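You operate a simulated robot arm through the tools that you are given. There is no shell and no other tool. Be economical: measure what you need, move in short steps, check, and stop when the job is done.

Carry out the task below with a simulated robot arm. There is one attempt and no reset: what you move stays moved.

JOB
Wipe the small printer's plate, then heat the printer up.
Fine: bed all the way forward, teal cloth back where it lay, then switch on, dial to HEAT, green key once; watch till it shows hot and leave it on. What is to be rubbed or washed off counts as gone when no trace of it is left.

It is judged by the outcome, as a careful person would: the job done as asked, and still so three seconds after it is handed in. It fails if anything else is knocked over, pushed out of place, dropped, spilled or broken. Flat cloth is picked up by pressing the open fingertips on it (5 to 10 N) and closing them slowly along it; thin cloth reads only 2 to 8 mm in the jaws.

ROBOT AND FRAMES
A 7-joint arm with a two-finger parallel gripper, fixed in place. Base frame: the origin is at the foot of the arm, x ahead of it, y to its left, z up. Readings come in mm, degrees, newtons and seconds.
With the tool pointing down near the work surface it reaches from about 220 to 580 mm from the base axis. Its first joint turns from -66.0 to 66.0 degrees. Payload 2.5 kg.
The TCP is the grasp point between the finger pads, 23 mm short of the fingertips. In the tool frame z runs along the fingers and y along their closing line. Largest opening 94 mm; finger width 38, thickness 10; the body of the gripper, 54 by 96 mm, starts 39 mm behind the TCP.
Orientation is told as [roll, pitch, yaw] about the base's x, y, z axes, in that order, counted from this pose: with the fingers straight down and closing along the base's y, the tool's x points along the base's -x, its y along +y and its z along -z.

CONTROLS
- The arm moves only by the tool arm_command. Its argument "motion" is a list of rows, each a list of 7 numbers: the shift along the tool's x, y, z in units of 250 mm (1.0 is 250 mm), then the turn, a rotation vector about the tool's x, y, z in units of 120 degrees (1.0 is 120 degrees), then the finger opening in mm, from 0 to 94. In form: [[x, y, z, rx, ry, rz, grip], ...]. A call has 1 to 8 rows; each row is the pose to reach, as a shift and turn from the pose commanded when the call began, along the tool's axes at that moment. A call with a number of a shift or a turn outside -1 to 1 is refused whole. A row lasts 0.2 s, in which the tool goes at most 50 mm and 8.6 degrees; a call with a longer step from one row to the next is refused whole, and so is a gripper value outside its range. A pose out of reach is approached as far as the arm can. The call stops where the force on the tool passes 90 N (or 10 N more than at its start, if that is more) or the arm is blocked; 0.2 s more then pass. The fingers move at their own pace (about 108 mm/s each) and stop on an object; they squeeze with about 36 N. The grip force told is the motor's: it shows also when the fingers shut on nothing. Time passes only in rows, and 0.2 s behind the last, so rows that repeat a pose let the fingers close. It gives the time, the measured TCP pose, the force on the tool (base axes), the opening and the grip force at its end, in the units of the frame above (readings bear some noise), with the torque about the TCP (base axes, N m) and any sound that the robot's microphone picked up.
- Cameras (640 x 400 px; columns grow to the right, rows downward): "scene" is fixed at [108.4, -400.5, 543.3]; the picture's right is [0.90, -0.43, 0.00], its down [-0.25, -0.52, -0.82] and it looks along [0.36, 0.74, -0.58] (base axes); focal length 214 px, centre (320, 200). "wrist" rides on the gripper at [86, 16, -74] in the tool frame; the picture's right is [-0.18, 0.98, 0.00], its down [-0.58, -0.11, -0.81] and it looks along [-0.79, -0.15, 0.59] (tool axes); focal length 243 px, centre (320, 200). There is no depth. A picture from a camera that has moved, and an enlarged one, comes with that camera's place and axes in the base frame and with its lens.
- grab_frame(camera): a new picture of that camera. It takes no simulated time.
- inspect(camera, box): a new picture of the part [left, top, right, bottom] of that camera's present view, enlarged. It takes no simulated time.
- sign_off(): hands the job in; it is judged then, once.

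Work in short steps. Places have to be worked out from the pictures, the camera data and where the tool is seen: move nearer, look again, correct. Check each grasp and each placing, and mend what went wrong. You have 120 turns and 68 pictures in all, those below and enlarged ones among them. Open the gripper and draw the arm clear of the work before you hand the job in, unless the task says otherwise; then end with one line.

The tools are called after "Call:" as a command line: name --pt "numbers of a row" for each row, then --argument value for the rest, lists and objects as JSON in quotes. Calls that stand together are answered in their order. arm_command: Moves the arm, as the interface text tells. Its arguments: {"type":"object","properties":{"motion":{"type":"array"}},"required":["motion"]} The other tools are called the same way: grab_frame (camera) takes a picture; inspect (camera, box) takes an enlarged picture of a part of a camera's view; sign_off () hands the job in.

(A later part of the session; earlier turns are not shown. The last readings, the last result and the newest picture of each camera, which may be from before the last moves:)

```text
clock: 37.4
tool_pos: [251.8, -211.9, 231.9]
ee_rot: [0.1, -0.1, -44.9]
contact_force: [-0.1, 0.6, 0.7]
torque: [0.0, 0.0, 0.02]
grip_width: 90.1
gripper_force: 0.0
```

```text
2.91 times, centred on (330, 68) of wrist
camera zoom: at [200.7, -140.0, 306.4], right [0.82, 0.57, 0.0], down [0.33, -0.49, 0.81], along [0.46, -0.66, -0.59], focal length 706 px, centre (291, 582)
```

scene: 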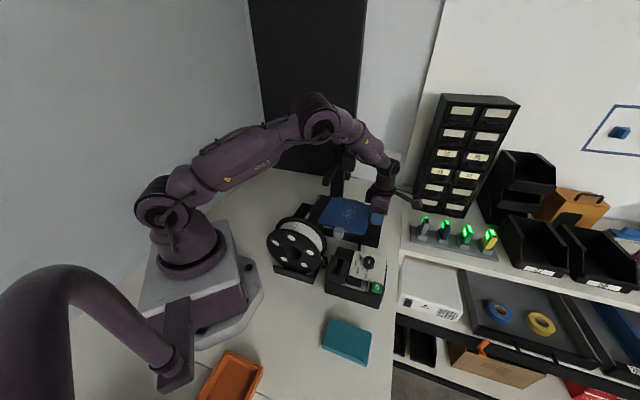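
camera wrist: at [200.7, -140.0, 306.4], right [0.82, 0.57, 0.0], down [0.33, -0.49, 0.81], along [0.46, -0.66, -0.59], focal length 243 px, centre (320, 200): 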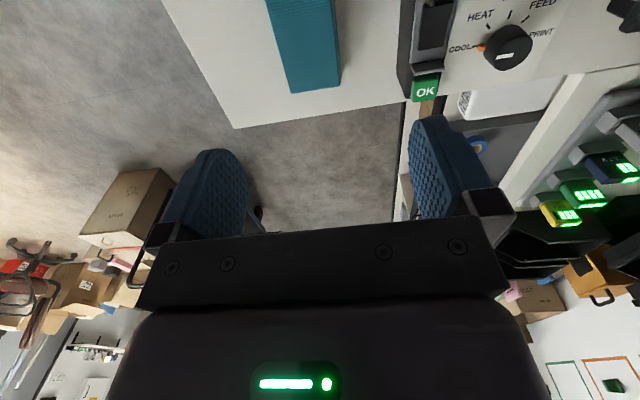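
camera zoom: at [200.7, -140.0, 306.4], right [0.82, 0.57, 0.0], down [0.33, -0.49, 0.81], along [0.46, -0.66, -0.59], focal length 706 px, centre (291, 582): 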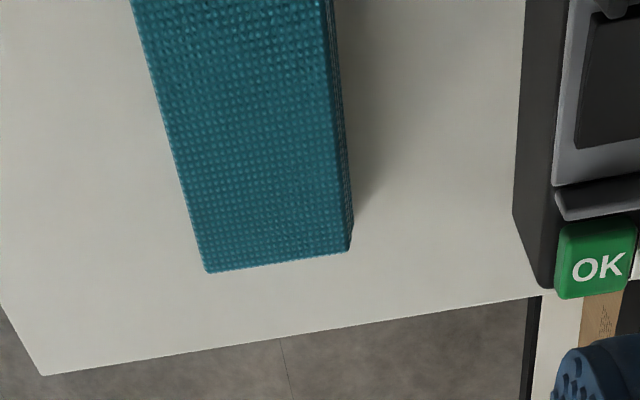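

The cloth is a folded pad about 95×58 mm and roughly 20–25 mm thick, centred near (257,-237) with its long axis at -46°. I'll descend over it with open fingers to z≈60 and check.

Call:
arm_command --pt "-0.02 -0.014 0.17 0 0 0.003 90" --pt "-0.043 -0.027 0.34 0 0 0.006 90" --pt "-0.065 -0.041 0.51 0 0 0.01 90" --pt "-0.087 -0.055 0.688 0 0 0.013 90"

Call:
inspect --camera "scene" --box '[270, 280, 430, 380]'

Call:
grab_frame --camera "wrist"

```text
clock: 38.4
tool_pos: [257.8, -238.8, 60.9]
ee_rot: [0.0, -0.1, -46.4]
contact_force: [0.8, 0.8, -0.1]
torque: [-0.04, 0.0, 0.02]
grip_width: 90.0
gripper_force: 0.2
```

```text
4.00 times, centred on (350, 330) of scene
camera zoom: at [108.4, -400.5, 543.3], right [0.9, -0.43, 0.0], down [-0.25, -0.52, -0.82], along [0.36, 0.74, -0.58], focal length 858 px, centre (200, -320)
```

zoom: 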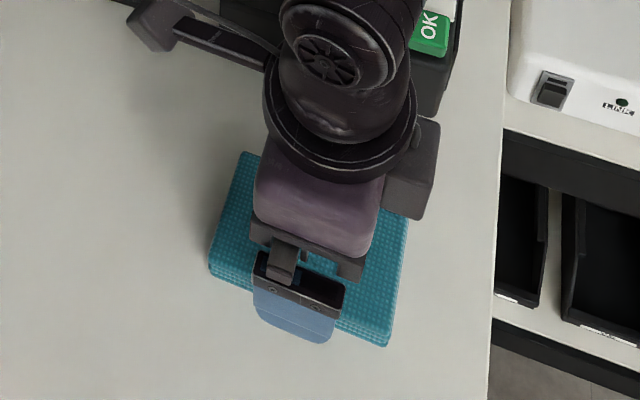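

```text
26 pictures are left
camera wrist: at [208.9, -164.8, 133.8], right [0.84, 0.54, 0.0], down [0.32, -0.5, 0.81], along [0.44, -0.68, -0.59], focal length 243 px, centre (320, 200)
```

wrist: 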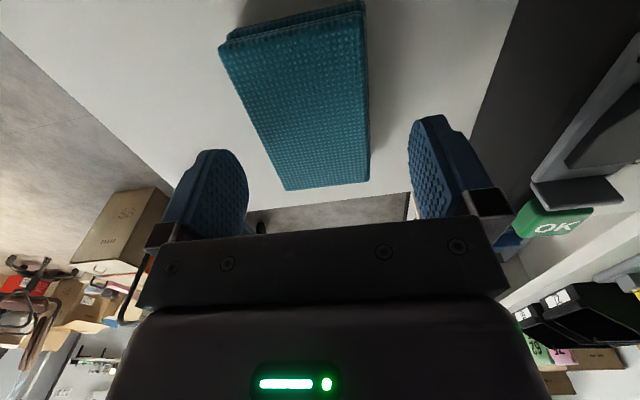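

The cloth is centred between the fingers. I'll go down to TCP z≈31 and close slowly.

Call:
arm_command --pt "0 0 0.06 0 0 0 90" --pt "0 0 0.118 0 0 0 90" --pt "0 0 0.118 0 0 0 75" --pt "0 0 0.118 0 0 0 62" --pt "0 0 0.118 0 0 0 52" --pt "0 0 0.118 0 0 0 42"

Call:
inspect --camera "scene" --box '[270, 280, 430, 380]'

```text
clock: 39.8
tool_pos: [256.4, -239.4, 30.6]
ee_rot: [0.0, 0.0, -46.3]
contact_force: [0.2, 0.4, -1.2]
torque: [0.0, -0.03, 0.02]
grip_width: 64.0
gripper_force: 35.7
```

```text
4.00 times, centred on (350, 330) of scene
camera zoom: at [108.4, -400.5, 543.3], right [0.9, -0.43, 0.0], down [-0.25, -0.52, -0.82], along [0.36, 0.74, -0.58], focal length 858 px, centre (200, -320)
```

zoom: 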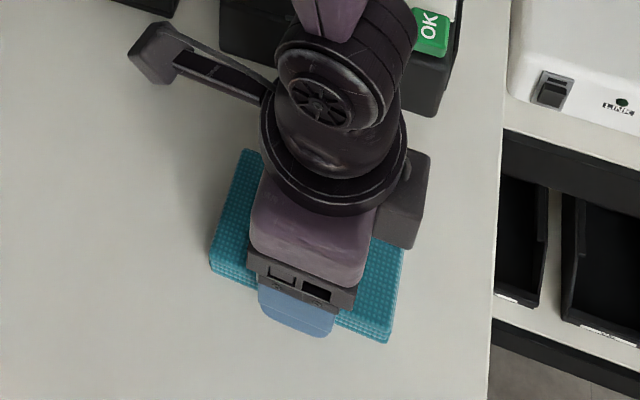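

The pad is gripped firmly at 64 mm and has barely shifted. The grasp pose to return to is (256.4,-239.4,30.6), yaw -46.4. I'll lift it.

Call:
arm_command --pt "0 0 -0.06 0 0 0 42" --pt "0 0 -0.2 0 0 0 42" --pt "0 0 -0.36 0 0 0 42" --pt "0 0 -0.52 0 0 0 42" --pt "0 0 -0.68 0 0 0 42" --pt "0 0 -0.82 0 0 0 42"

Call:
grab_frame --camera "wrist"

```text
clock: 41.2
tool_pos: [254.9, -236.7, 235.3]
ee_rot: [-0.1, 0.0, -46.3]
contact_force: [0.0, -0.1, -0.2]
torque: [0.02, 0.02, -0.03]
grip_width: 64.1
gripper_force: 36.2
```

```text
24 pictures are left
camera wrist: at [206.4, -163.4, 308.9], right [0.84, 0.55, 0.0], down [0.32, -0.5, 0.81], along [0.44, -0.68, -0.59], focal length 243 px, centre (320, 200)
```

wrist: 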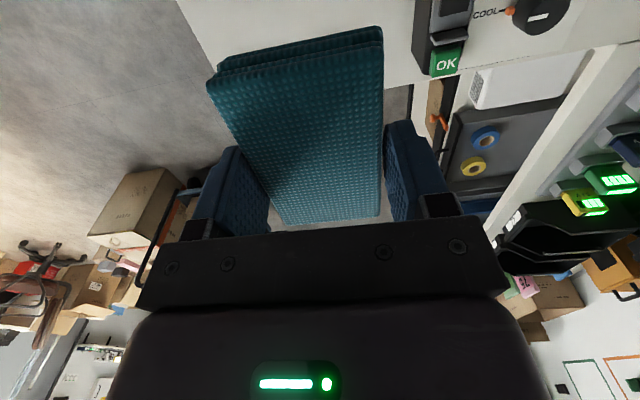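

The pad is held rigidly, and its underside is 30.6 mm below the TCP. I'll carry it towards the bed, turning the wrist back to yaw ≈135 so the camera stays on the side away from the print head.

Call:
arm_command --pt "-0.013 0.012 0 0 0 -0.07 42" --pt "-0.026 0.024 0 0 0 -0.14 42" --pt "-0.04 0.036 0 0 0 -0.21 42" --pt "-0.053 0.048 0 0 0 -0.28 42" --pt "-0.066 0.06 0 0 0 -0.35 42" --pt "-0.08 0.072 0 0 0 -0.42 42" --pt "-0.092 0.082 0 0 0 -0.49 42" --pt "-0.105 0.093 0 0 0 -0.56 42"

```text
clock: 43.0
tool_pos: [291.9, -240.7, 235.8]
ee_rot: [-0.1, 0.0, 20.9]
contact_force: [-0.1, -0.3, -1.3]
torque: [0.02, 0.01, -0.02]
grip_width: 63.8
gripper_force: 35.4
```

Continuing the turn, now moving over towards the printer's front.

Call:
arm_command --pt "-0.064 0.002 0 0 0 -0.07 42" --pt "-0.128 0.004 0 0 0 -0.14 42" --pt "-0.192 0.006 0 0 0 -0.21 42" --pt "-0.256 0.008 0 0 0 -0.28 42" --pt "-0.32 0.01 0 0 0 -0.35 42" --pt "-0.384 0.012 0 0 0 -0.42 42" --pt "-0.448 0.015 0 0 0 -0.49 42" --pt "-0.512 0.018 0 0 0 -0.56 42"

```text
clock: 44.8
tool_pos: [410.6, -191.1, 238.9]
ee_rot: [0.0, -0.1, 88.2]
contact_force: [1.0, -0.1, -0.8]
torque: [-0.02, -0.01, 0.03]
grip_width: 63.9
gripper_force: 35.5
```

Call:
arm_command --pt "-0.139 -0.071 0 0 0 -0.065 42" --pt "-0.278 -0.142 0 0 0 -0.13 42" --pt "-0.417 -0.213 0 0 0 -0.195 42" --pt "-0.556 -0.284 0 0 0 -0.26 42" --pt "-0.695 -0.355 0 0 0 -0.325 42" --pt "-0.834 -0.426 0 0 0 -0.39 42"

Call:
grab_frame --camera "wrist"

```text
clock: 46.2
tool_pos: [521.3, 13.9, 236.0]
ee_rot: [0.0, 0.0, 134.9]
contact_force: [0.2, -0.9, -0.4]
torque: [0.03, 0.0, -0.02]
grip_width: 64.0
gripper_force: 36.3
```

```text
23 pictures are left
camera wrist: at [570.1, -60.0, 310.3], right [-0.83, -0.56, 0.0], down [-0.33, 0.49, 0.81], along [-0.45, 0.67, -0.59], focal length 243 px, centre (320, 200)
```

wrist: 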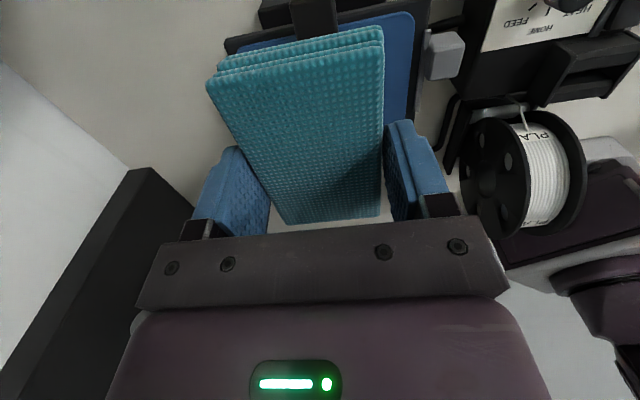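

I'm over the front with the tab (top z 100) below the pad. I'll drop to a pad underside of 107 mm, slide back over the plate, and check clearance to the print head.

Call:
arm_command --pt "0 0 0.18 0 0 0 42" --pt "0 0 0.36 0 0 0 42" --pt "0 0 0.39 0 0 0 42" --pt "-0.08 0 0.39 0 0 0 42" --pt "-0.15 0 0.39 0 0 0 42" --pt "-0.205 0 0.39 0 0 0 42"

Call:
inspect --camera "scene" --box '[270, 130, 430, 230]'

```text
clock: 47.6
tool_pos: [486.0, 50.6, 138.0]
ee_rot: [-0.1, 0.0, 134.9]
contact_force: [0.3, 0.1, 0.1]
torque: [-0.01, -0.02, 0.01]
grip_width: 63.8
gripper_force: 36.9
```

```text
4.00 times, centred on (350, 180) of scene
camera zoom: at [108.4, -400.5, 543.3], right [0.9, -0.43, 0.0], down [-0.25, -0.52, -0.82], along [0.36, 0.74, -0.58], focal length 858 px, centre (200, 280)
```

zoom: 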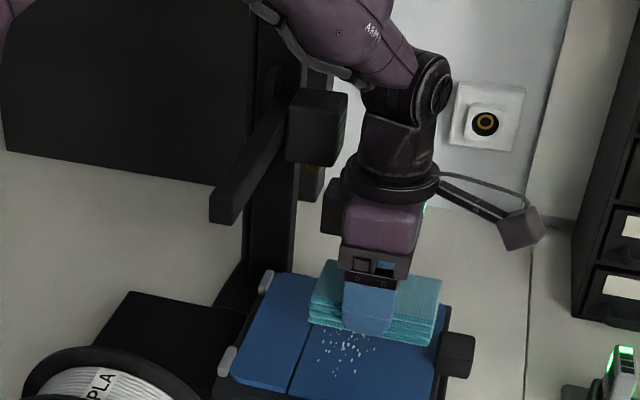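

There's clearance. A fresh triangulation puts the print head at (476,140,z 215–265), which is farther off than I'd thought. I'll lower the pad onto the plate in small steps.

Call:
arm_command --pt "0 0.02 0.06 0 0 0 42" --pt "0 0.02 0.1 0 0 0 42" --pt "0 0.02 0.116 0 0 0 42" --pt "0 0.02 0.124 0 0 0 42" --pt "0 0.02 0.13 0 0 0 42"

```text
clock: 48.8
tool_pos: [482.3, 46.8, 106.1]
ee_rot: [0.0, 0.0, 134.9]
contact_force: [-5.8, -0.6, 14.2]
torque: [-0.06, 0.26, 0.02]
grip_width: 64.1
gripper_force: 36.0
```

Contact at 14 N at TCP z 106. I'll stroke across the plate both ways.

Call:
arm_command --pt "0 -0.05 0.0 0 0 0 42" --pt "0 -0.1 0.0 0 0 0 42" --pt "0 -0.05 0.0 0 0 0 42" --pt "0 0 0.0 0 0 0 42" --pt "0 0.05 0.0 0 0 0 42" --pt "0 0.105 0.0 0 0 0 42" --pt "0 0.05 0.0 0 0 0 42" --pt "0 0 0 0 0 0 42"

Call:
inspect --camera "scene" --box '[270, 130, 430, 230]'

```text
clock: 50.6
tool_pos: [483.4, 46.7, 106.1]
ee_rot: [0.1, -0.1, 134.7]
contact_force: [-3.9, -4.0, 9.7]
torque: [-0.05, -0.05, -0.05]
grip_width: 64.1
gripper_force: 35.8
```

```text
4.00 times, centred on (350, 180) of scene
camera zoom: at [108.4, -400.6, 543.3], right [0.9, -0.43, 0.0], down [-0.25, -0.52, -0.82], along [0.36, 0.74, -0.58], focal length 858 px, centre (200, 280)
```

zoom: 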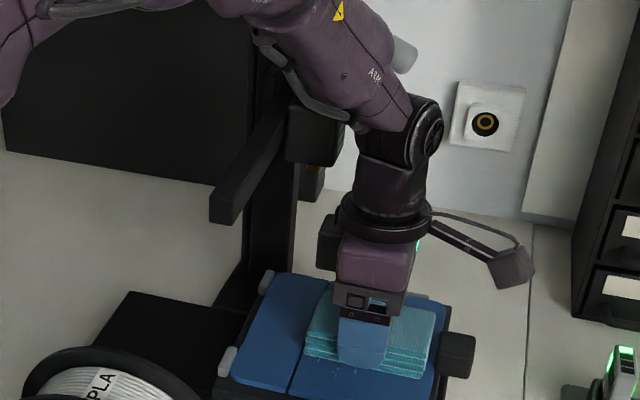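

Most specks are gone and a few remain at the near side. I'll make another pass reaching further near, shifted a few mm each way.

Call:
arm_command --pt "-0.02 0.05 0.0 0 0 0 42" --pt "-0.02 0.1 0.0 0 0 0 42" --pt "-0.02 0.14 0.0 0 0 0 42" --pt "-0.02 0.08 0.0 0 0 0 42" --pt "-0.02 0.02 0.0 0 0 0 42" --pt "-0.02 -0.04 0.0 0 0 0 42" --pt "-0.02 -0.1 0.0 0 0 0 42" --pt "0.02 -0.1 0 0 0 0 42"

Call:
arm_command --pt "0 0.06 0.0 0 0 0 42" --pt "0 0.12 0.0 0 0 0 42" --pt "0 0.18 0.0 0 0 0 42" --pt "0 0.24 0.0 0 0 0 42" --pt "0 0.18 0.0 0 0 0 42" --pt "0 0.1 0.0 0 0 0 42" --pt "0 0.1 -0.06 0 0 0 42" --pt "0 0.1 -0.124 0 0 0 42"

```text
clock: 52.4
tool_pos: [502.7, 62.7, 106.2]
ee_rot: [0.0, -0.2, 134.9]
contact_force: [-3.6, 2.3, 1.4]
torque: [0.02, -0.03, -0.09]
grip_width: 64.0
gripper_force: 35.7
```

```text
clock: 54.2
tool_pos: [486.5, 43.4, 136.0]
ee_rot: [-0.1, 0.0, 134.9]
contact_force: [-0.2, -0.2, -1.2]
torque: [0.02, -0.02, 0.0]
grip_width: 63.8
gripper_force: 36.0
```

Lifted. I'll retreat forward and up, then inspect the plate.

Call:
arm_command --pt "0.08 0 -0.05 0 0 0 42" --pt "0.16 0 -0.16 0 0 0 42" --pt "0.24 0 -0.3 0 0 0 42" --pt "0.28 0.1 -0.4 0 0 0 42" --pt "0.3 0.25 -0.4 0 0 0 42"

Call:
inspect --camera "scene" --box '[310, 180, 400, 236]'

```text
clock: 55.4
tool_pos: [496.5, -55.1, 235.3]
ee_rot: [-0.1, 0.0, 134.9]
contact_force: [1.0, 0.2, -0.2]
torque: [0.0, 0.03, 0.02]
grip_width: 63.6
gripper_force: 35.6
```

```text
7.11 times, centred on (355, 208) of scene
camera zoom: at [108.5, -400.5, 543.3], right [0.9, -0.43, 0.0], down [-0.25, -0.52, -0.82], along [0.36, 0.74, -0.58], focal length 1525 px, centre (71, 143)
```

zoom: 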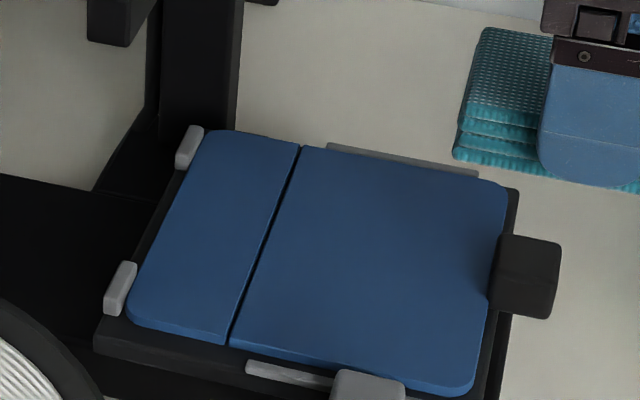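

The plate is clean with no specks left. I'll carry the cloth back the way it came, starting with the turn back.

Call:
arm_command --pt "0.023 0.104 0 0 0 0.065 42" --pt "0.047 0.208 0 0 0 0.13 42" --pt "0.07 0.312 0 0 0 0.195 42" --pt "0.093 0.417 0 0 0 0.26 42" --pt "0.117 0.521 0 0 0 0.325 42" --pt "0.14 0.625 0 0 0 0.39 42"

Call:
arm_command --pt "0.07 0 0 0 0 0.07 42" --pt "0.14 0 0 0 0 0.14 42" --pt "0.15 0.06 0 0 0 0.21 42" --pt "0.16 0.12 0 0 0 0.28 42" --pt "0.17 0.18 0 0 0 0.35 42" --pt "0.18 0.25 0 0 0 0.42 42" --pt "0.19 0.35 0 0 0 0.49 42" --pt "0.2 0.46 0 0 0 0.56 42"

```text
clock: 56.8
tool_pos: [408.0, -185.4, 237.5]
ee_rot: [0.0, 0.0, 87.8]
contact_force: [0.2, -0.4, 0.7]
torque: [-0.03, 0.05, 0.0]
grip_width: 64.0
gripper_force: 36.2
```

```text
clock: 58.6
tool_pos: [292.9, -233.3, 237.0]
ee_rot: [0.1, 0.0, 20.8]
contact_force: [1.4, -0.4, -0.4]
torque: [-0.02, -0.02, -0.01]
grip_width: 63.8
gripper_force: 35.5
```

Call:
arm_command --pt "0.018 0.004 0 0 0 0.07 42" --pt "0.036 0.008 0 0 0 0.14 42" --pt "0.054 0.011 0 0 0 0.21 42" --pt "0.072 0.015 0 0 0 0.28 42" --pt "0.09 0.019 0 0 0 0.35 42" --pt "0.108 0.023 0 0 0 0.42 42" --pt "0.126 0.027 0 0 0 0.49 42" --pt "0.144 0.03 0 0 0 0.56 42"

Call:
arm_command --pt "0 0 0.18 0 0 0 42" --pt "0 0 0.36 0 0 0 42" --pt "0 0 0.54 0 0 0 42" --pt "0 0 0.68 0 0 0 42"

```text
clock: 60.4
tool_pos: [257.1, -240.0, 236.9]
ee_rot: [0.0, 0.0, -46.5]
contact_force: [0.5, 0.1, -1.6]
torque: [0.0, 0.05, 0.03]
grip_width: 63.8
gripper_force: 36.1
```

```text
clock: 61.4
tool_pos: [256.2, -240.9, 67.4]
ee_rot: [0.1, -0.1, -46.4]
contact_force: [-0.2, -0.1, -1.3]
torque: [-0.01, -0.02, 0.03]
grip_width: 63.9
gripper_force: 35.4
```

The cloth is over its old place. I'll lower it the last 37 mm slowly.

Call:
arm_command --pt "0.004 0.005 0.07 0 0 0 42" --pt "0.004 0.005 0.12 0 0 0 42" --pt "0.004 0.005 0.138 0 0 0 42" --pt "0.004 0.005 0.146 0 0 0 42"

Call:
inspect --camera "scene" --box '[270, 280, 430, 380]'

```text
clock: 62.4
tool_pos: [257.6, -238.2, 30.0]
ee_rot: [0.0, 0.0, -46.3]
contact_force: [-2.8, 1.7, 6.5]
torque: [-0.11, -0.05, 0.04]
grip_width: 63.7
gripper_force: 35.6
```

```text
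4.00 times, centred on (350, 330) of scene
camera zoom: at [108.4, -400.5, 543.3], right [0.9, -0.43, 0.0], down [-0.25, -0.52, -0.82], along [0.36, 0.74, -0.58], focal length 858 px, centre (200, -320)
```

zoom: 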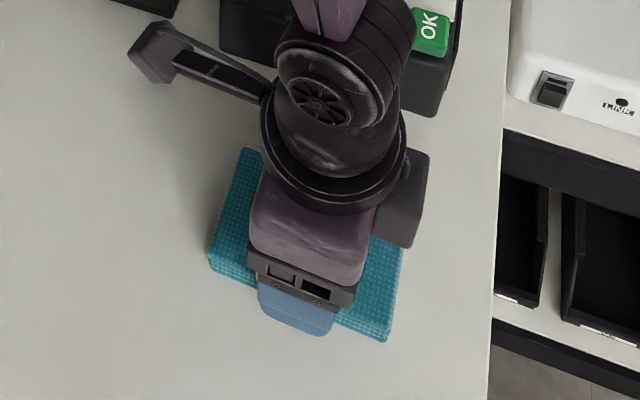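

The cloth matches its original outline. I'll release it and rise.

Call:
arm_command --pt "0 0 0 0 0 0 72" --pt "0 0 0 0 0 0 90" --pt "0 0 0 0 0 0 90" --pt "0 0 -0.1 0 0 0 90" --pt "0 0 -0.25 0 0 0 90" --pt "0 0 -0.42 0 0 0 90" --pt "0 0 -0.6 0 0 0 90" --pt "0 0 -0.75 0 0 0 90"

Call:
grab_frame --camera "wrist"

Call:
inspect --camera "scene" --box '[320, 235, 400, 305]'

```text
clock: 64.2
tool_pos: [257.6, -236.1, 219.8]
ee_rot: [0.0, 0.0, -46.3]
contact_force: [-0.2, 1.0, 0.1]
torque: [-0.02, -0.01, 0.01]
grip_width: 89.8
gripper_force: 0.2
```

```text
18 pictures are left
camera wrist: at [208.5, -163.3, 293.6], right [0.84, 0.55, 0.0], down [0.32, -0.5, 0.81], along [0.44, -0.68, -0.59], focal length 243 px, centre (320, 200)
```

wrist: 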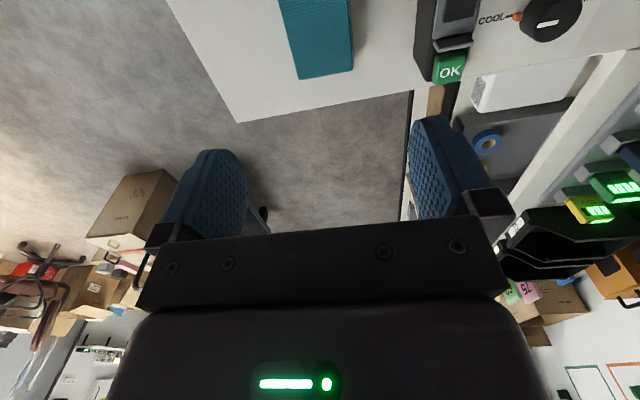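

```text
5.71 times, centred on (360, 270) of scene
camera zoom: at [108.4, -400.5, 543.3], right [0.9, -0.43, 0.0], down [-0.25, -0.52, -0.82], along [0.36, 0.74, -0.58], focal length 1226 px, centre (91, -200)
```

zoom: 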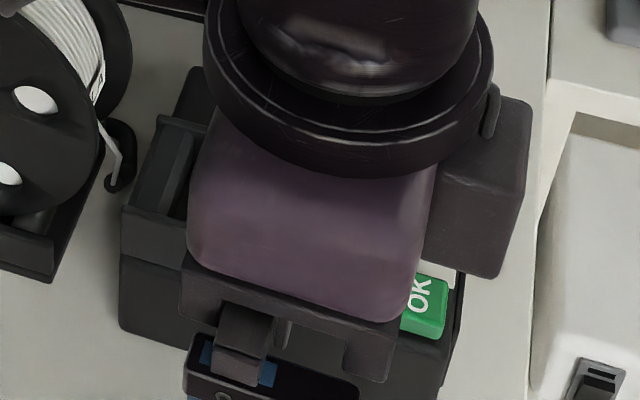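

With the cloth back, I'll confirm that the bed is fully forward by pushing the grey block's rear face with closed fingers. First I'll move over it from the front side.

Call:
arm_command --pt "0.016 0.163 0 0 0 0 60" --pt "0.033 0.326 0 0 0 0 30" --pt "0.049 0.489 0 0 0 0 0" --pt "0.065 0.651 0 0 0 0 0" --pt "0.082 0.814 0 0 0 0 0" --pt "0.098 0.977 0 0 0 0 0" --pt "0.098 0.977 0.18 0 0 0 0" --pt "0.098 0.977 0.35 0 0 0 0"

Call:
grab_frame --camera "wrist"

Call:
inspect --camera "scene" --box '[270, 150, 430, 250]'

```text
clock: 66.0
tool_pos: [415.2, -51.4, 131.9]
ee_rot: [0.1, 0.1, -46.4]
contact_force: [0.4, 0.3, -0.2]
torque: [-0.02, 0.02, 0.02]
grip_width: 0.0
gripper_force: 36.6
```

```text
16 pictures are left
camera wrist: at [366.4, 22.7, 205.6], right [0.84, 0.55, 0.0], down [0.32, -0.5, 0.81], along [0.44, -0.68, -0.59], focal length 243 px, centre (320, 200)
```

wrist: 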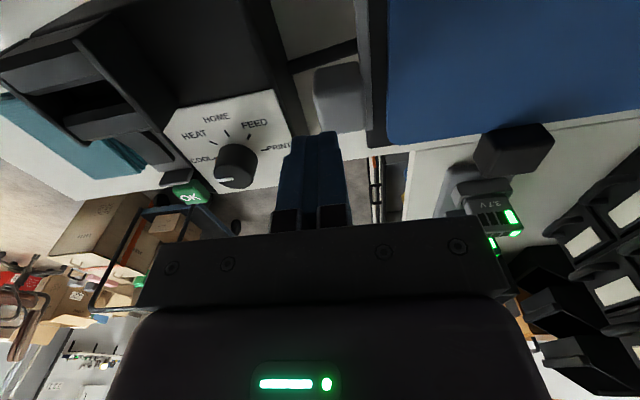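

```text
4.00 times, centred on (350, 200) of scene
camera zoom: at [108.4, -400.5, 543.3], right [0.9, -0.43, 0.0], down [-0.25, -0.52, -0.82], along [0.36, 0.74, -0.58], focal length 858 px, centre (200, 200)
```

zoom: 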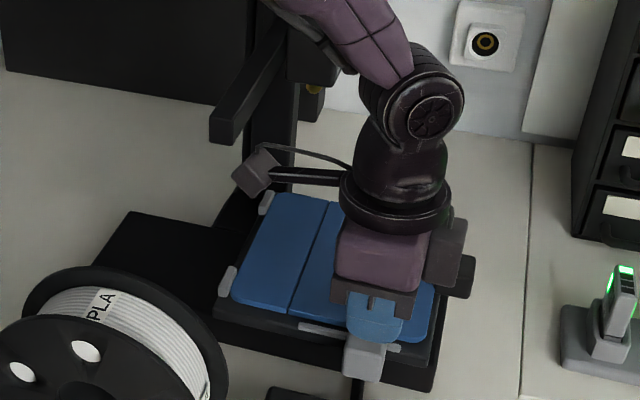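

The grey block's rear face is near s'≈308, c'≈268. I'll go behind it, lower, and push forward until the force rises.

Call:
arm_command --pt "0.07 0.036 0 0 0 0 0" --pt "0.13 0.036 0 0 0 0 0" --pt "0.188 0.036 0 0 0 0 0" --pt "0.188 0.036 0.07 0 0 0 0" --pt "0.188 0.036 0.122 0 0 0 0"

Call:
arm_command --pt "-0.02 0 0 0 0 0 0" --pt "-0.035 0 0 0 0 0 0" --pt "-0.05 0 0 0 0 0 0" --pt "-0.06 0 0 0 0 0 0" --pt "-0.07 0 0 0 0 0 0"

```text
clock: 67.2
tool_pos: [389.8, -11.9, 100.5]
ee_rot: [0.0, 0.1, -46.3]
contact_force: [0.1, 0.7, 0.0]
torque: [-0.01, 0.01, 0.0]
grip_width: 0.0
gripper_force: 35.9
```

```text
clock: 68.4
tool_pos: [395.0, -16.6, 95.4]
ee_rot: [-0.7, 1.7, -45.8]
contact_force: [-46.6, 40.2, 18.8]
torque: [0.53, -0.18, 0.0]
grip_width: 0.3
gripper_force: 36.3
```

The push met 61 N with the bed not moving, so the bed is against its front stop. I'll back off, rise, and clear the view of the control panel.

Call:
arm_command --pt "0.05 0 0 0 0 0 0" --pt "0.05 0 -0.07 0 0 0 0" --pt "0.05 0 -0.13 0 0 0 0" --pt "-0.05 -0.02 -0.13 0 0 0 0" --pt "-0.13 -0.02 -0.15 0 0 0 0" --pt "-0.15 -0.02 -0.3 0 0 0 0" --pt "-0.15 -0.02 -0.46 0 0 0 0"

Call:
inspect --camera "scene" --box '[320, 235, 400, 310]'

Call:
inspect --camera "wrist" --box '[0, 0, 320, 200]'

```text
clock: 70.0
tool_pos: [422.8, -53.1, 214.8]
ee_rot: [0.0, 0.0, -46.4]
contact_force: [1.0, -0.5, -0.5]
torque: [-0.01, -0.01, 0.0]
grip_width: 0.0
gripper_force: 35.7
```

```text
5.33 times, centred on (360, 272) of scene
camera zoom: at [108.5, -400.6, 543.3], right [0.9, -0.43, 0.0], down [-0.25, -0.52, -0.82], along [0.36, 0.74, -0.58], focal length 1144 px, centre (107, -187)
```

zoom: 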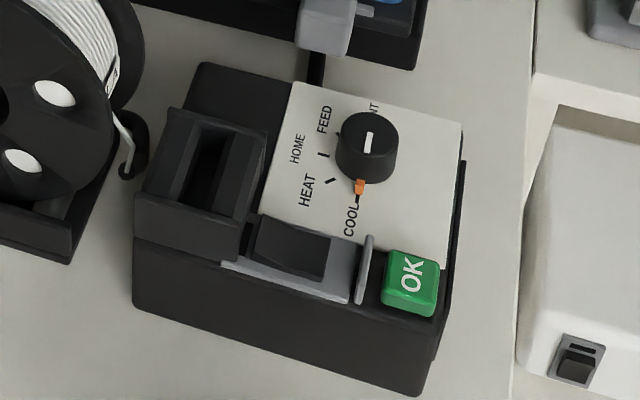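

```text
2.00 times, centred on (160, 100) of wrist
camera zoom: at [374.4, 19.8, 288.3], right [0.84, 0.54, 0.0], down [0.32, -0.5, 0.81], along [0.44, -0.68, -0.59], focal length 485 px, centre (640, 400)
```

zoom: 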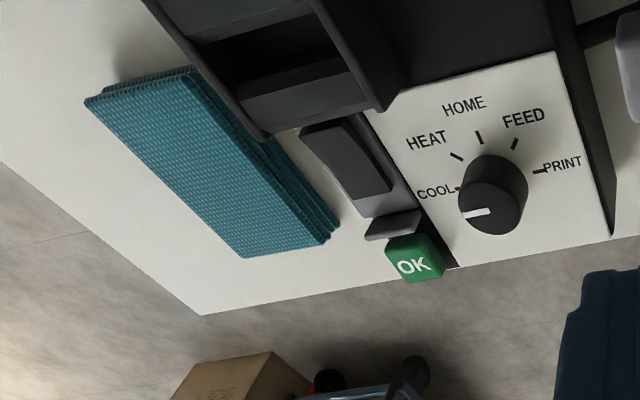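

The dial points at COOL, and HEAT is one detent clockwise. I need to tell the power switch from the display, so I'll bring the camera to the box's near side.

Call:
arm_command --pt "-0.006 -0.073 0 0 0 -0.07 0" --pt "-0.012 -0.146 0 0 0 -0.14 0" --pt "-0.018 -0.219 0 0 0 -0.21 0" --pt "-0.025 -0.292 0 0 0 -0.28 0" --pt "-0.03 -0.365 0 0 0 -0.35 0" --pt "-0.037 -0.438 0 0 0 -0.42 0" --pt "-0.044 -0.511 0 0 0 -0.49 0" --pt "-0.05 -0.584 0 0 0 -0.56 0"

Call:
arm_command --pt "0 0 0.07 0 0 -0.07 0" --pt "0 0 0.14 0 0 -0.14 0" --pt "0 0 0.21 0 0 -0.2 0"

Call:
grab_frame --camera "wrist"

```text
clock: 71.8
tool_pos: [327.5, -166.5, 214.5]
ee_rot: [0.0, -0.1, 21.0]
contact_force: [0.5, 0.6, -0.1]
torque: [0.0, 0.0, 0.0]
grip_width: 0.0
gripper_force: 35.8
```

```text
clock: 72.6
tool_pos: [329.8, -166.6, 162.3]
ee_rot: [0.0, 0.0, 45.0]
contact_force: [-0.1, 0.1, -0.1]
torque: [-0.02, -0.04, 0.01]
grip_width: 0.1
gripper_force: 36.0
```

```text
12 pictures are left
camera wrist: at [256.0, -216.1, 236.2], right [-0.56, 0.83, 0.0], down [0.49, 0.33, 0.81], along [0.67, 0.46, -0.59], focal length 243 px, centre (320, 200)
```

wrist: 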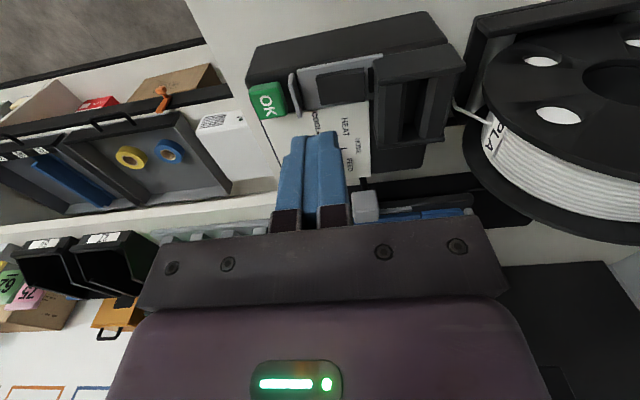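

Call:
inspect --camera "wrist" --box '[240, 20, 464, 160]'

```text
2.86 times, centred on (352, 90) of wrist
camera zoom: at [256.0, -216.1, 236.2], right [-0.56, 0.83, 0.0], down [0.49, 0.33, 0.81], along [0.67, 0.46, -0.59], focal length 693 px, centre (229, 514)
```

zoom: 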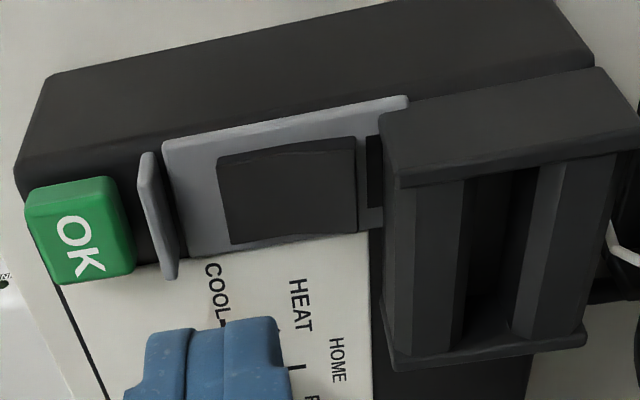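

The black rocker in the grey bezel is most likely the power switch. I'll zoom tighter to see which end is raised.

Call:
inspect --camera "wrist" --box '[290, 55, 386, 115]'

```text
6.67 times, centred on (338, 85) of wrist
camera zoom: at [256.0, -216.1, 236.2], right [-0.56, 0.83, 0.0], down [0.49, 0.33, 0.81], along [0.67, 0.46, -0.59], focal length 1618 px, centre (200, 967)
```

zoom: 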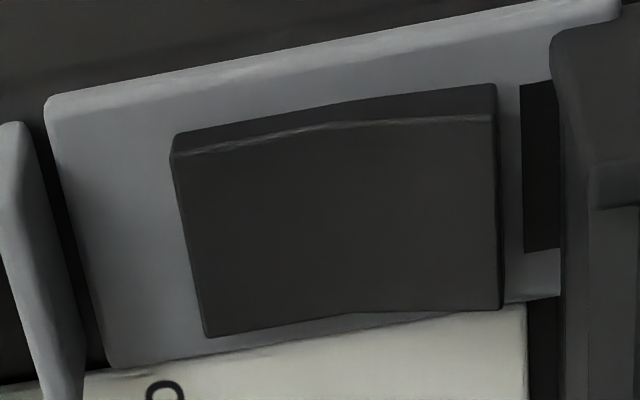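

The rocker's -s end (away from OK) is raised, so pressing that end should switch it on. I'll open the gripper so one finger alone presses there, clear of the tower and the OK key, and hover to check.

Call:
arm_command --pt "0 -0.056 0 0 0 0 50" --pt "0 -0.112 0 0 0 0 94" --pt "0 -0.112 0 0 0 0 94" --pt "0 -0.112 0.08 0 0 0 94" --pt "0 -0.112 0.16 0 0 0 94"

Call:
inspect --camera "wrist" --box '[200, 0, 520, 200]'

```text
clock: 73.8
tool_pos: [349.5, -183.0, 122.2]
ee_rot: [0.0, 0.0, 44.9]
contact_force: [-0.7, 0.6, -0.4]
torque: [0.02, 0.0, 0.0]
grip_width: 93.9
gripper_force: 0.1
```

```text
2.00 times, centred on (360, 100) of wrist
camera zoom: at [275.4, -233.9, 196.3], right [-0.56, 0.83, 0.0], down [0.49, 0.33, 0.81], along [0.67, 0.45, -0.59], focal length 485 px, centre (240, 400)
```

zoom: 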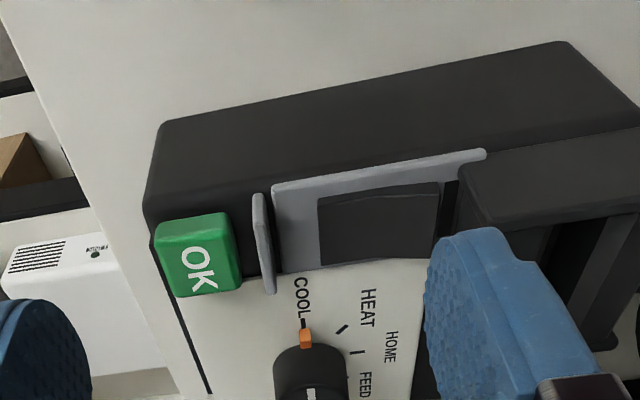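

The finger projects onto the rocker's raised end, with about 5 mm clear of the tower. I'll lower to just above it and then in small steps.

Call:
arm_command --pt "0 -0.008 0.05 0 0 0 94" --pt "0 -0.008 0.08 0 0 0 94" --pt "0 -0.008 0.09 0 0 0 94" --pt "0 -0.008 0.096 0 0 0 94"

```text
clock: 74.8
tool_pos: [349.5, -186.0, 97.9]
ee_rot: [0.1, 0.1, 44.9]
contact_force: [-0.9, 0.3, -0.7]
torque: [-0.02, 0.01, -0.04]
grip_width: 93.8
gripper_force: 0.0
```

Call:
arm_command --pt "0 0 0.006 0 0 0 94" --pt "0 0 0.012 0 0 0 94" --pt "0 0 0.018 0 0 0 94"

```text
clock: 75.6
tool_pos: [350.8, -185.6, 95.6]
ee_rot: [-0.1, 0.0, 44.7]
contact_force: [-0.3, 0.4, 0.7]
torque: [0.03, 0.08, 0.01]
grip_width: 93.7
gripper_force: 0.0
```

No contact yet; continuing down.

Call:
arm_command --pt "0 0 0.006 0 0 0 94" --pt "0 0 0.012 0 0 0 94" --pt "0 0 0.018 0 0 0 94"

```text
clock: 76.4
tool_pos: [350.0, -187.4, 92.4]
ee_rot: [0.1, 0.1, 44.8]
contact_force: [-11.3, 7.6, 62.2]
torque: [2.66, 1.94, -0.06]
grip_width: 94.1
gripper_force: 0.0
heard: click
```

Heard a click. I'll rise and look at the panel.

Call:
arm_command --pt "0 0 -0.04 0 0 0 94" --pt "0 0 -0.14 0 0 0 94" --pt "0 0 -0.3 0 0 0 94"

Call:
inspect --camera "wrist" --box '[220, 0, 476, 160]'

```text
clock: 77.2
tool_pos: [350.8, -187.1, 163.9]
ee_rot: [0.0, -0.1, 44.8]
contact_force: [-0.7, 0.4, 0.0]
torque: [0.01, 0.02, 0.01]
grip_width: 93.8
gripper_force: 0.1
```

```text
2.50 times, centred on (348, 80) of wrist
camera zoom: at [276.7, -237.6, 238.8], right [-0.56, 0.83, 0.0], down [0.49, 0.33, 0.81], along [0.67, 0.45, -0.59], focal length 606 px, centre (250, 500)
```

zoom: 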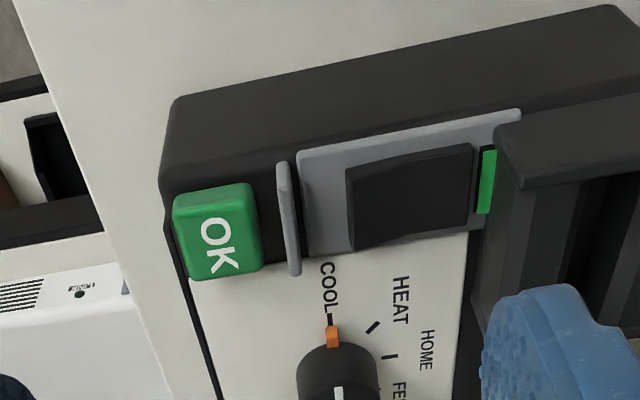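

Power is on: the indicator is green. Next is the dial, triangulated at about (386,-124), top z≈82, diameter ≈30. I'll hover over it with the fingers at 64 mm and check alignment.

Call:
arm_command --pt "-0.14 0.04 0 0 0 0 80" --pt "-0.278 0.079 0.02 0 0 0 64" --pt "-0.278 0.079 0.12 0 0 0 64" --pt "-0.278 0.079 0.196 0 0 0 64"

Call:
inspect --camera "wrist" --box '[180, 50, 460, 225]'

```text
clock: 78.2
tool_pos: [384.4, -122.7, 113.5]
ee_rot: [0.0, -0.1, 44.7]
contact_force: [0.1, 0.2, -0.2]
torque: [0.02, 0.0, 0.04]
grip_width: 64.0
gripper_force: 0.0
```

```text
2.29 times, centred on (320, 138) of wrist
camera zoom: at [310.3, -171.8, 188.8], right [-0.56, 0.83, 0.0], down [0.49, 0.33, 0.81], along [0.67, 0.45, -0.59], focal length 555 px, centre (320, 343)
```

zoom: 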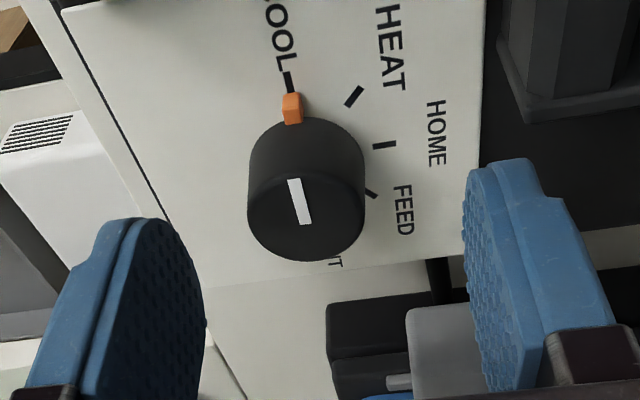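

The dial centre is about 3 mm further on in each direction. I'll correct, descend to TCP z≈91 (tips 68) and close on it.

Call:
arm_command --pt "-0.012 -0.011 0.04 0 0 0 64" --pt "-0.012 -0.011 0.088 0 0 0 64" --pt "-0.012 -0.011 0.088 0 0 0 48" --pt "-0.012 -0.011 0.088 0 0 0 34" --pt "-0.012 -0.011 0.088 0 0 0 26" --pt "-0.012 -0.011 0.088 0 0 0 22"

```text
clock: 79.6
tool_pos: [388.4, -122.5, 93.8]
ee_rot: [0.0, -0.1, 44.9]
contact_force: [8.3, -2.8, -9.1]
torque: [-0.07, 0.63, 0.03]
grip_width: 29.8
gripper_force: 44.7
```

The dial is gripped at 30 mm. I'll turn it 45° clockwise.

Call:
arm_command --pt "0 0 0 0 0 0.06 22" --pt "0 0 0 0 0 0.12 22" --pt "0 0 0 0 0 0.18 22" --pt "0 0 0 0 0 0.24 22" --pt "0 0 0 0 0 0.3 22" --pt "0 0 0 0 0 0.36 22" --pt "0 0 0 0 0 0.385 22"

Call:
inspect --camera "wrist" --box '[180, 50, 460, 225]'

```text
clock: 81.2
tool_pos: [386.9, -124.0, 93.3]
ee_rot: [-0.1, 0.0, -1.5]
contact_force: [-2.4, -8.2, 5.7]
torque: [0.36, -1.33, 0.03]
grip_width: 29.7
gripper_force: 45.2
```

```text
2.29 times, centred on (320, 138) of wrist
camera zoom: at [301.8, -105.6, 167.4], right [0.21, 0.98, 0.0], down [0.58, -0.12, 0.81], along [0.79, -0.17, -0.59], focal length 555 px, centre (320, 343)
```

zoom: 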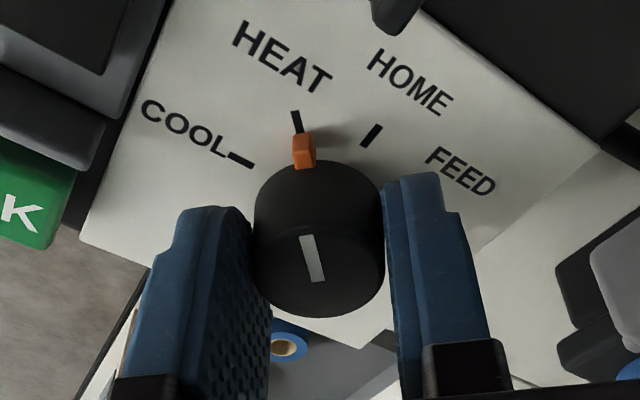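

The pointer is on HEAT. I'll release, rise, and move over the OK key with closed fingers, turning back to yaw 45.

Call:
arm_command --pt "0 0 0 0 0 0 50" --pt "0 0 0 0 0 0 64" --pt "0 0 -0.08 0 0 0 64" --pt "0 0 -0.16 0 0 -0.065 64" --pt "0.03 -0.09 -0.16 0 0 -0.13 40" --pt "0.06 -0.18 -0.16 0 0 -0.2 10" --pt "0.089 -0.256 -0.16 0 0 -0.265 0" --pt "0.089 -0.256 -0.16 0 0 -0.33 0"

Call:
arm_command --pt "0 0 0 0 0 -0.055 0" --pt "0 0 0.04 0 0 -0.055 0"

Call:
inspect --camera "wrist" --box '[200, 20, 440, 170]'

```text
clock: 83.0
tool_pos: [362.5, -187.2, 132.9]
ee_rot: [0.0, -0.1, 38.4]
contact_force: [0.1, -0.4, 0.6]
torque: [0.02, -0.01, 0.0]
grip_width: 0.0
gripper_force: 35.9
```

```text
clock: 83.6
tool_pos: [364.8, -185.9, 124.1]
ee_rot: [0.0, 0.0, 45.0]
contact_force: [0.7, 0.3, -0.1]
torque: [0.0, 0.02, 0.01]
grip_width: 0.1
gripper_force: 36.3
```

```text
2.67 times, centred on (320, 95) of wrist
camera zoom: at [291.2, -236.6, 198.2], right [-0.56, 0.83, 0.0], down [0.49, 0.33, 0.81], along [0.67, 0.45, -0.59], focal length 647 px, centre (320, 480)
```

zoom: 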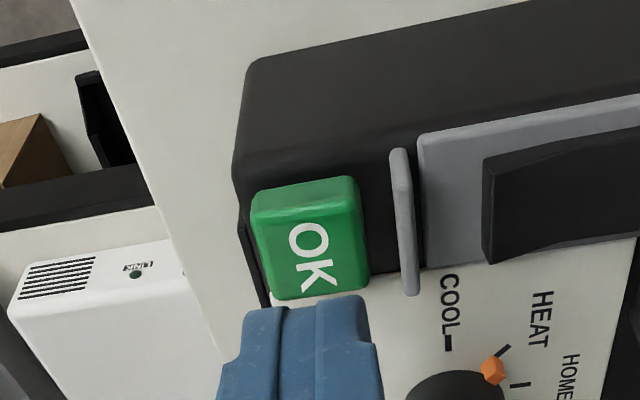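

The OK key centre is at about (362,-191). I'll correct and lower to just above it.

Call:
arm_command --pt "0.02 -0.007 0.05 0 0 0 0" --pt "0.02 -0.007 0.088 0 0 0 0" --pt "0.02 -0.007 0.096 0 0 0 0"

Call:
arm_command --pt "0 0 0.006 0 0 0 0" --pt "0 0 0.01 0 0 0 0"

```text
clock: 84.4
tool_pos: [362.6, -192.0, 100.2]
ee_rot: [-0.1, 0.0, 44.8]
contact_force: [-0.9, -0.7, 1.1]
torque: [-0.03, 0.0, 0.01]
grip_width: 0.1
gripper_force: 36.0
```

```text
clock: 85.0
tool_pos: [361.9, -191.3, 96.8]
ee_rot: [0.0, 0.0, 44.9]
contact_force: [0.8, -0.6, 0.0]
torque: [-0.03, 0.01, -0.03]
grip_width: 0.1
gripper_force: 36.1
```

Not touching yet. I'll press down a few millimetres more in small steps.

Call:
arm_command --pt "0 0 0.006 0 0 0 0" --pt "0 0 0.01 0 0 0 0"

```text
clock: 85.6
tool_pos: [363.6, -193.3, 93.3]
ee_rot: [0.0, 0.1, 44.9]
contact_force: [-1.0, 0.4, 1.7]
torque: [-0.02, 0.0, 0.0]
grip_width: 0.0
gripper_force: 35.8
```

Call:
arm_command --pt "0 0 0.005 0 0 0 0" --pt "0 0 0.01 0 0 0 0"

```text
clock: 86.2
tool_pos: [363.2, -192.0, 92.4]
ee_rot: [0.0, 0.0, 44.9]
contact_force: [-0.4, -0.3, 2.3]
torque: [0.02, -0.01, 0.01]
grip_width: 0.0
gripper_force: 36.1
heard: click
```

The key clicked once. I'll rise straight up, clear the view, and look at the hooded display.

Call:
arm_command --pt "0 0 -0.03 0 0 0 0" --pt "0 0 -0.18 0 0 0 0" --pt "0 0 -0.36 0 0 0 0" --pt "-0.15 0 -0.5 0 0 0 0" --pt "-0.3 0 -0.5 0 0 0 0" --pt "-0.42 -0.1 -0.5 0 0 0 0" --pt "-0.42 -0.2 -0.5 0 0 0 0"

Call:
inspect --camera "scene" --box '[320, 235, 400, 295]'

```text
refused: row 4 steps farther than a row can; nothing moved
```

```text
6.67 times, centred on (360, 265) of scene
camera zoom: at [108.4, -400.5, 543.3], right [0.9, -0.43, 0.0], down [-0.25, -0.52, -0.82], along [0.36, 0.74, -0.58], focal length 1430 px, centre (53, -233)
```

zoom: 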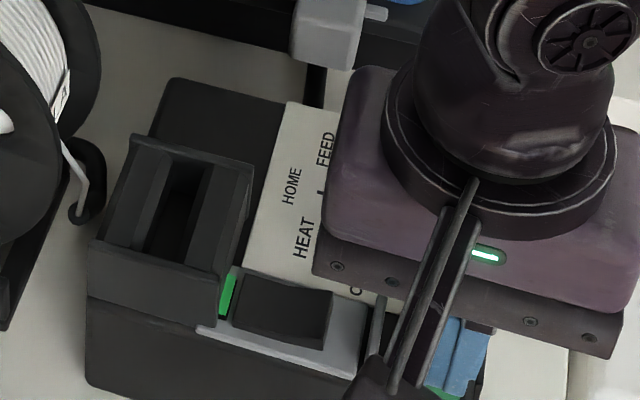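

The move was refused because one step was too long. I'll rise in legal steps, and tilt the hand so the wrist camera looks down into the display hood.

Call:
arm_command --pt "0 0 -0.03 0 0 0 0" --pt "0 0 -0.18 0 0 0 0" --pt "0 0 -0.36 0 0 0 0" --pt "0 0 -0.54 0 0 0 0" --pt "0.04 0.08 -0.54 0 0.07 0 0" --pt "0.08 0.16 -0.52 0 0.14 0 0" --pt "0.115 0.24 -0.48 0 0.21 0 0" --pt "0.153 0.322 -0.432 0 0.28 0 0"

```text
clock: 88.0
tool_pos: [277.3, -163.2, 201.8]
ee_rot: [-0.1, 33.7, 44.7]
contact_force: [0.6, -0.5, 0.0]
torque: [0.01, 0.0, 0.0]
grip_width: 0.0
gripper_force: 35.8
```

Call:
grab_frame --camera "wrist"

```text
3 pictures are left
camera wrist: at [243.6, -173.0, 310.1], right [-0.58, 0.8, -0.1], down [0.74, 0.58, 0.35], along [0.34, 0.13, -0.93], focal length 243 px, centre (320, 200)
```

wrist: 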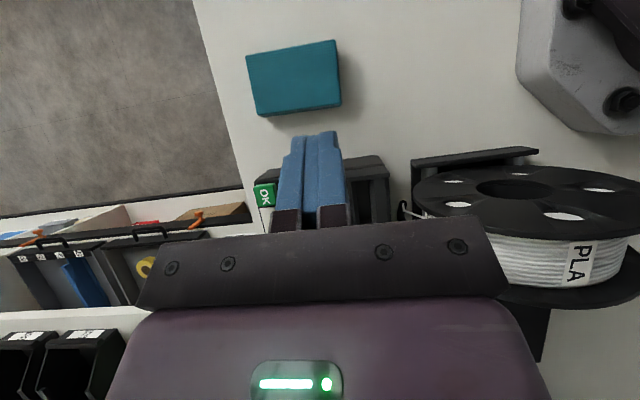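

The hood is visible at the right of the fingers. I'll move the camera to be nearly straight above it and wait there while it heats.

Call:
arm_command --pt "-0.075 -0.02 -0.05 0 0 0 0" --pt "-0.15 -0.04 -0.1 0 0 0 0" --pt "-0.15 -0.04 -0.1 0 0 0 0" --pt "-0.15 -0.04 -0.1 0 0 0 0" --pt "-0.15 -0.04 -0.1 0 0 0 0" --pt "-0.15 -0.04 -0.1 0 0 0 0" --pt "-0.15 -0.04 -0.1 0 0 0 0" --pt "-0.15 -0.04 -0.1 0 0 0 0"

Call:
arm_command --pt "0 0 0 0 0 0 0" --pt "0 0 0 0 0 0 0" --pt "0 0 0 0 0 0 0" --pt "0 0 0 0 0 0 0" --pt "0 0 0 0 0 0 0" --pt "0 0 0 0 0 0 0" --pt "0 0 0 0 0 0 0" --pt "0 0 0 0 0 0 0"

Call:
arm_command --pt "0 0 0 0 0 0 0" --pt "0 0 0 0 0 0 0" --pt "0 0 0 0 0 0 0" --pt "0 0 0 0 0 0 0" --pt "0 0 0 0 0 0 0" --pt "0 0 0 0 0 0 0" --pt "0 0 0 0 0 0 0" --pt "0 0 0 0 0 0 0"

Call:
inspect --camera "wrist" --box '[280, 60, 440, 220]'

```text
clock: 89.8
tool_pos: [316.9, -136.5, 198.9]
ee_rot: [0.0, 33.6, 44.9]
contact_force: [0.2, 0.3, -0.1]
torque: [-0.03, 0.01, 0.03]
grip_width: 0.0
gripper_force: 36.3
```

```text
clock: 91.6
tool_pos: [317.5, -135.9, 200.0]
ee_rot: [0.0, 33.6, 44.8]
contact_force: [-0.9, -0.6, -0.3]
torque: [-0.02, 0.03, -0.01]
grip_width: 0.0
gripper_force: 35.9
```

```text
clock: 93.4
tool_pos: [317.0, -136.7, 199.2]
ee_rot: [0.0, 33.6, 44.8]
contact_force: [-0.7, 0.2, -0.7]
torque: [-0.03, -0.05, 0.01]
grip_width: 0.0
gripper_force: 36.3
```

```text
2.50 times, centred on (360, 140) of wrist
camera zoom: at [283.6, -147.2, 309.4], right [-0.58, 0.8, -0.1], down [0.74, 0.58, 0.35], along [0.34, 0.13, -0.93], focal length 606 px, centre (220, 350)
```

zoom: 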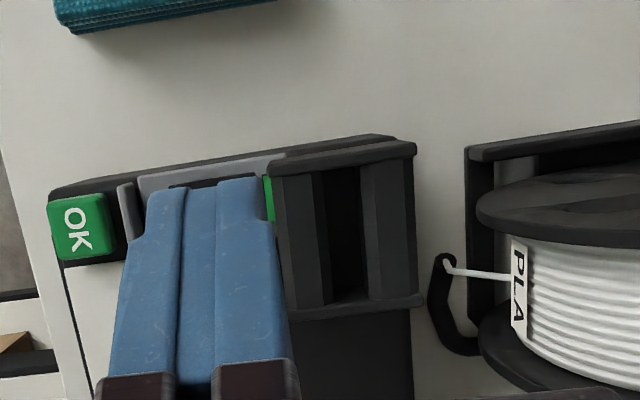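

Looking down, the hood shows no lit text, so the display may be on the box's front face. I'll straighten the hand and bring the camera round in front of the box; heating continues meanwhile.

Call:
arm_command --pt "0.015 0 -0.02 0 -0.07 0 0" --pt "0.03 0 -0.04 0 -0.14 0 0" --pt "0.044 0 -0.066 0 -0.21 0 0" --pt "0.044 0 -0.066 0 -0.28 0 0"

Call:
arm_command --pt "-0.003 -0.07 0 0 0 -0.07 0" --pt "-0.007 -0.14 0 0 0 -0.14 0" --pt "-0.01 -0.21 0 0 0 -0.21 0" --pt "-0.014 -0.28 0 0 0 -0.28 30" --pt "-0.017 -0.35 0 0 0 -0.35 60" --pt "-0.021 -0.42 0 0 0 -0.42 94" --pt "-0.024 -0.49 0 0 0 -0.49 94" --pt "-0.028 -0.555 0 0 0 -0.56 94"

Call:
arm_command --pt "0.05 -0.006 0.14 0 0 -0.02 94" --pt "0.1 -0.012 0.28 0 0 -0.04 94" --pt "0.158 -0.018 0.42 0 0 -0.067 94"

```text
clock: 94.4
tool_pos: [317.3, -136.4, 219.3]
ee_rot: [0.0, -0.1, 44.9]
contact_force: [0.2, 0.0, -0.1]
torque: [0.0, -0.03, 0.0]
grip_width: 0.0
gripper_force: 36.0
```

```text
clock: 96.2
tool_pos: [420.1, -232.9, 218.1]
ee_rot: [0.1, 0.0, 112.3]
contact_force: [0.6, -1.0, 0.0]
torque: [-0.01, -0.01, 0.02]
grip_width: 93.8
gripper_force: 0.0
```

```text
clock: 97.0
tool_pos: [436.3, -266.6, 112.0]
ee_rot: [0.0, 0.0, 120.2]
contact_force: [0.0, -0.5, -0.7]
torque: [-0.02, -0.02, 0.0]
grip_width: 94.0
gripper_force: 0.0
```

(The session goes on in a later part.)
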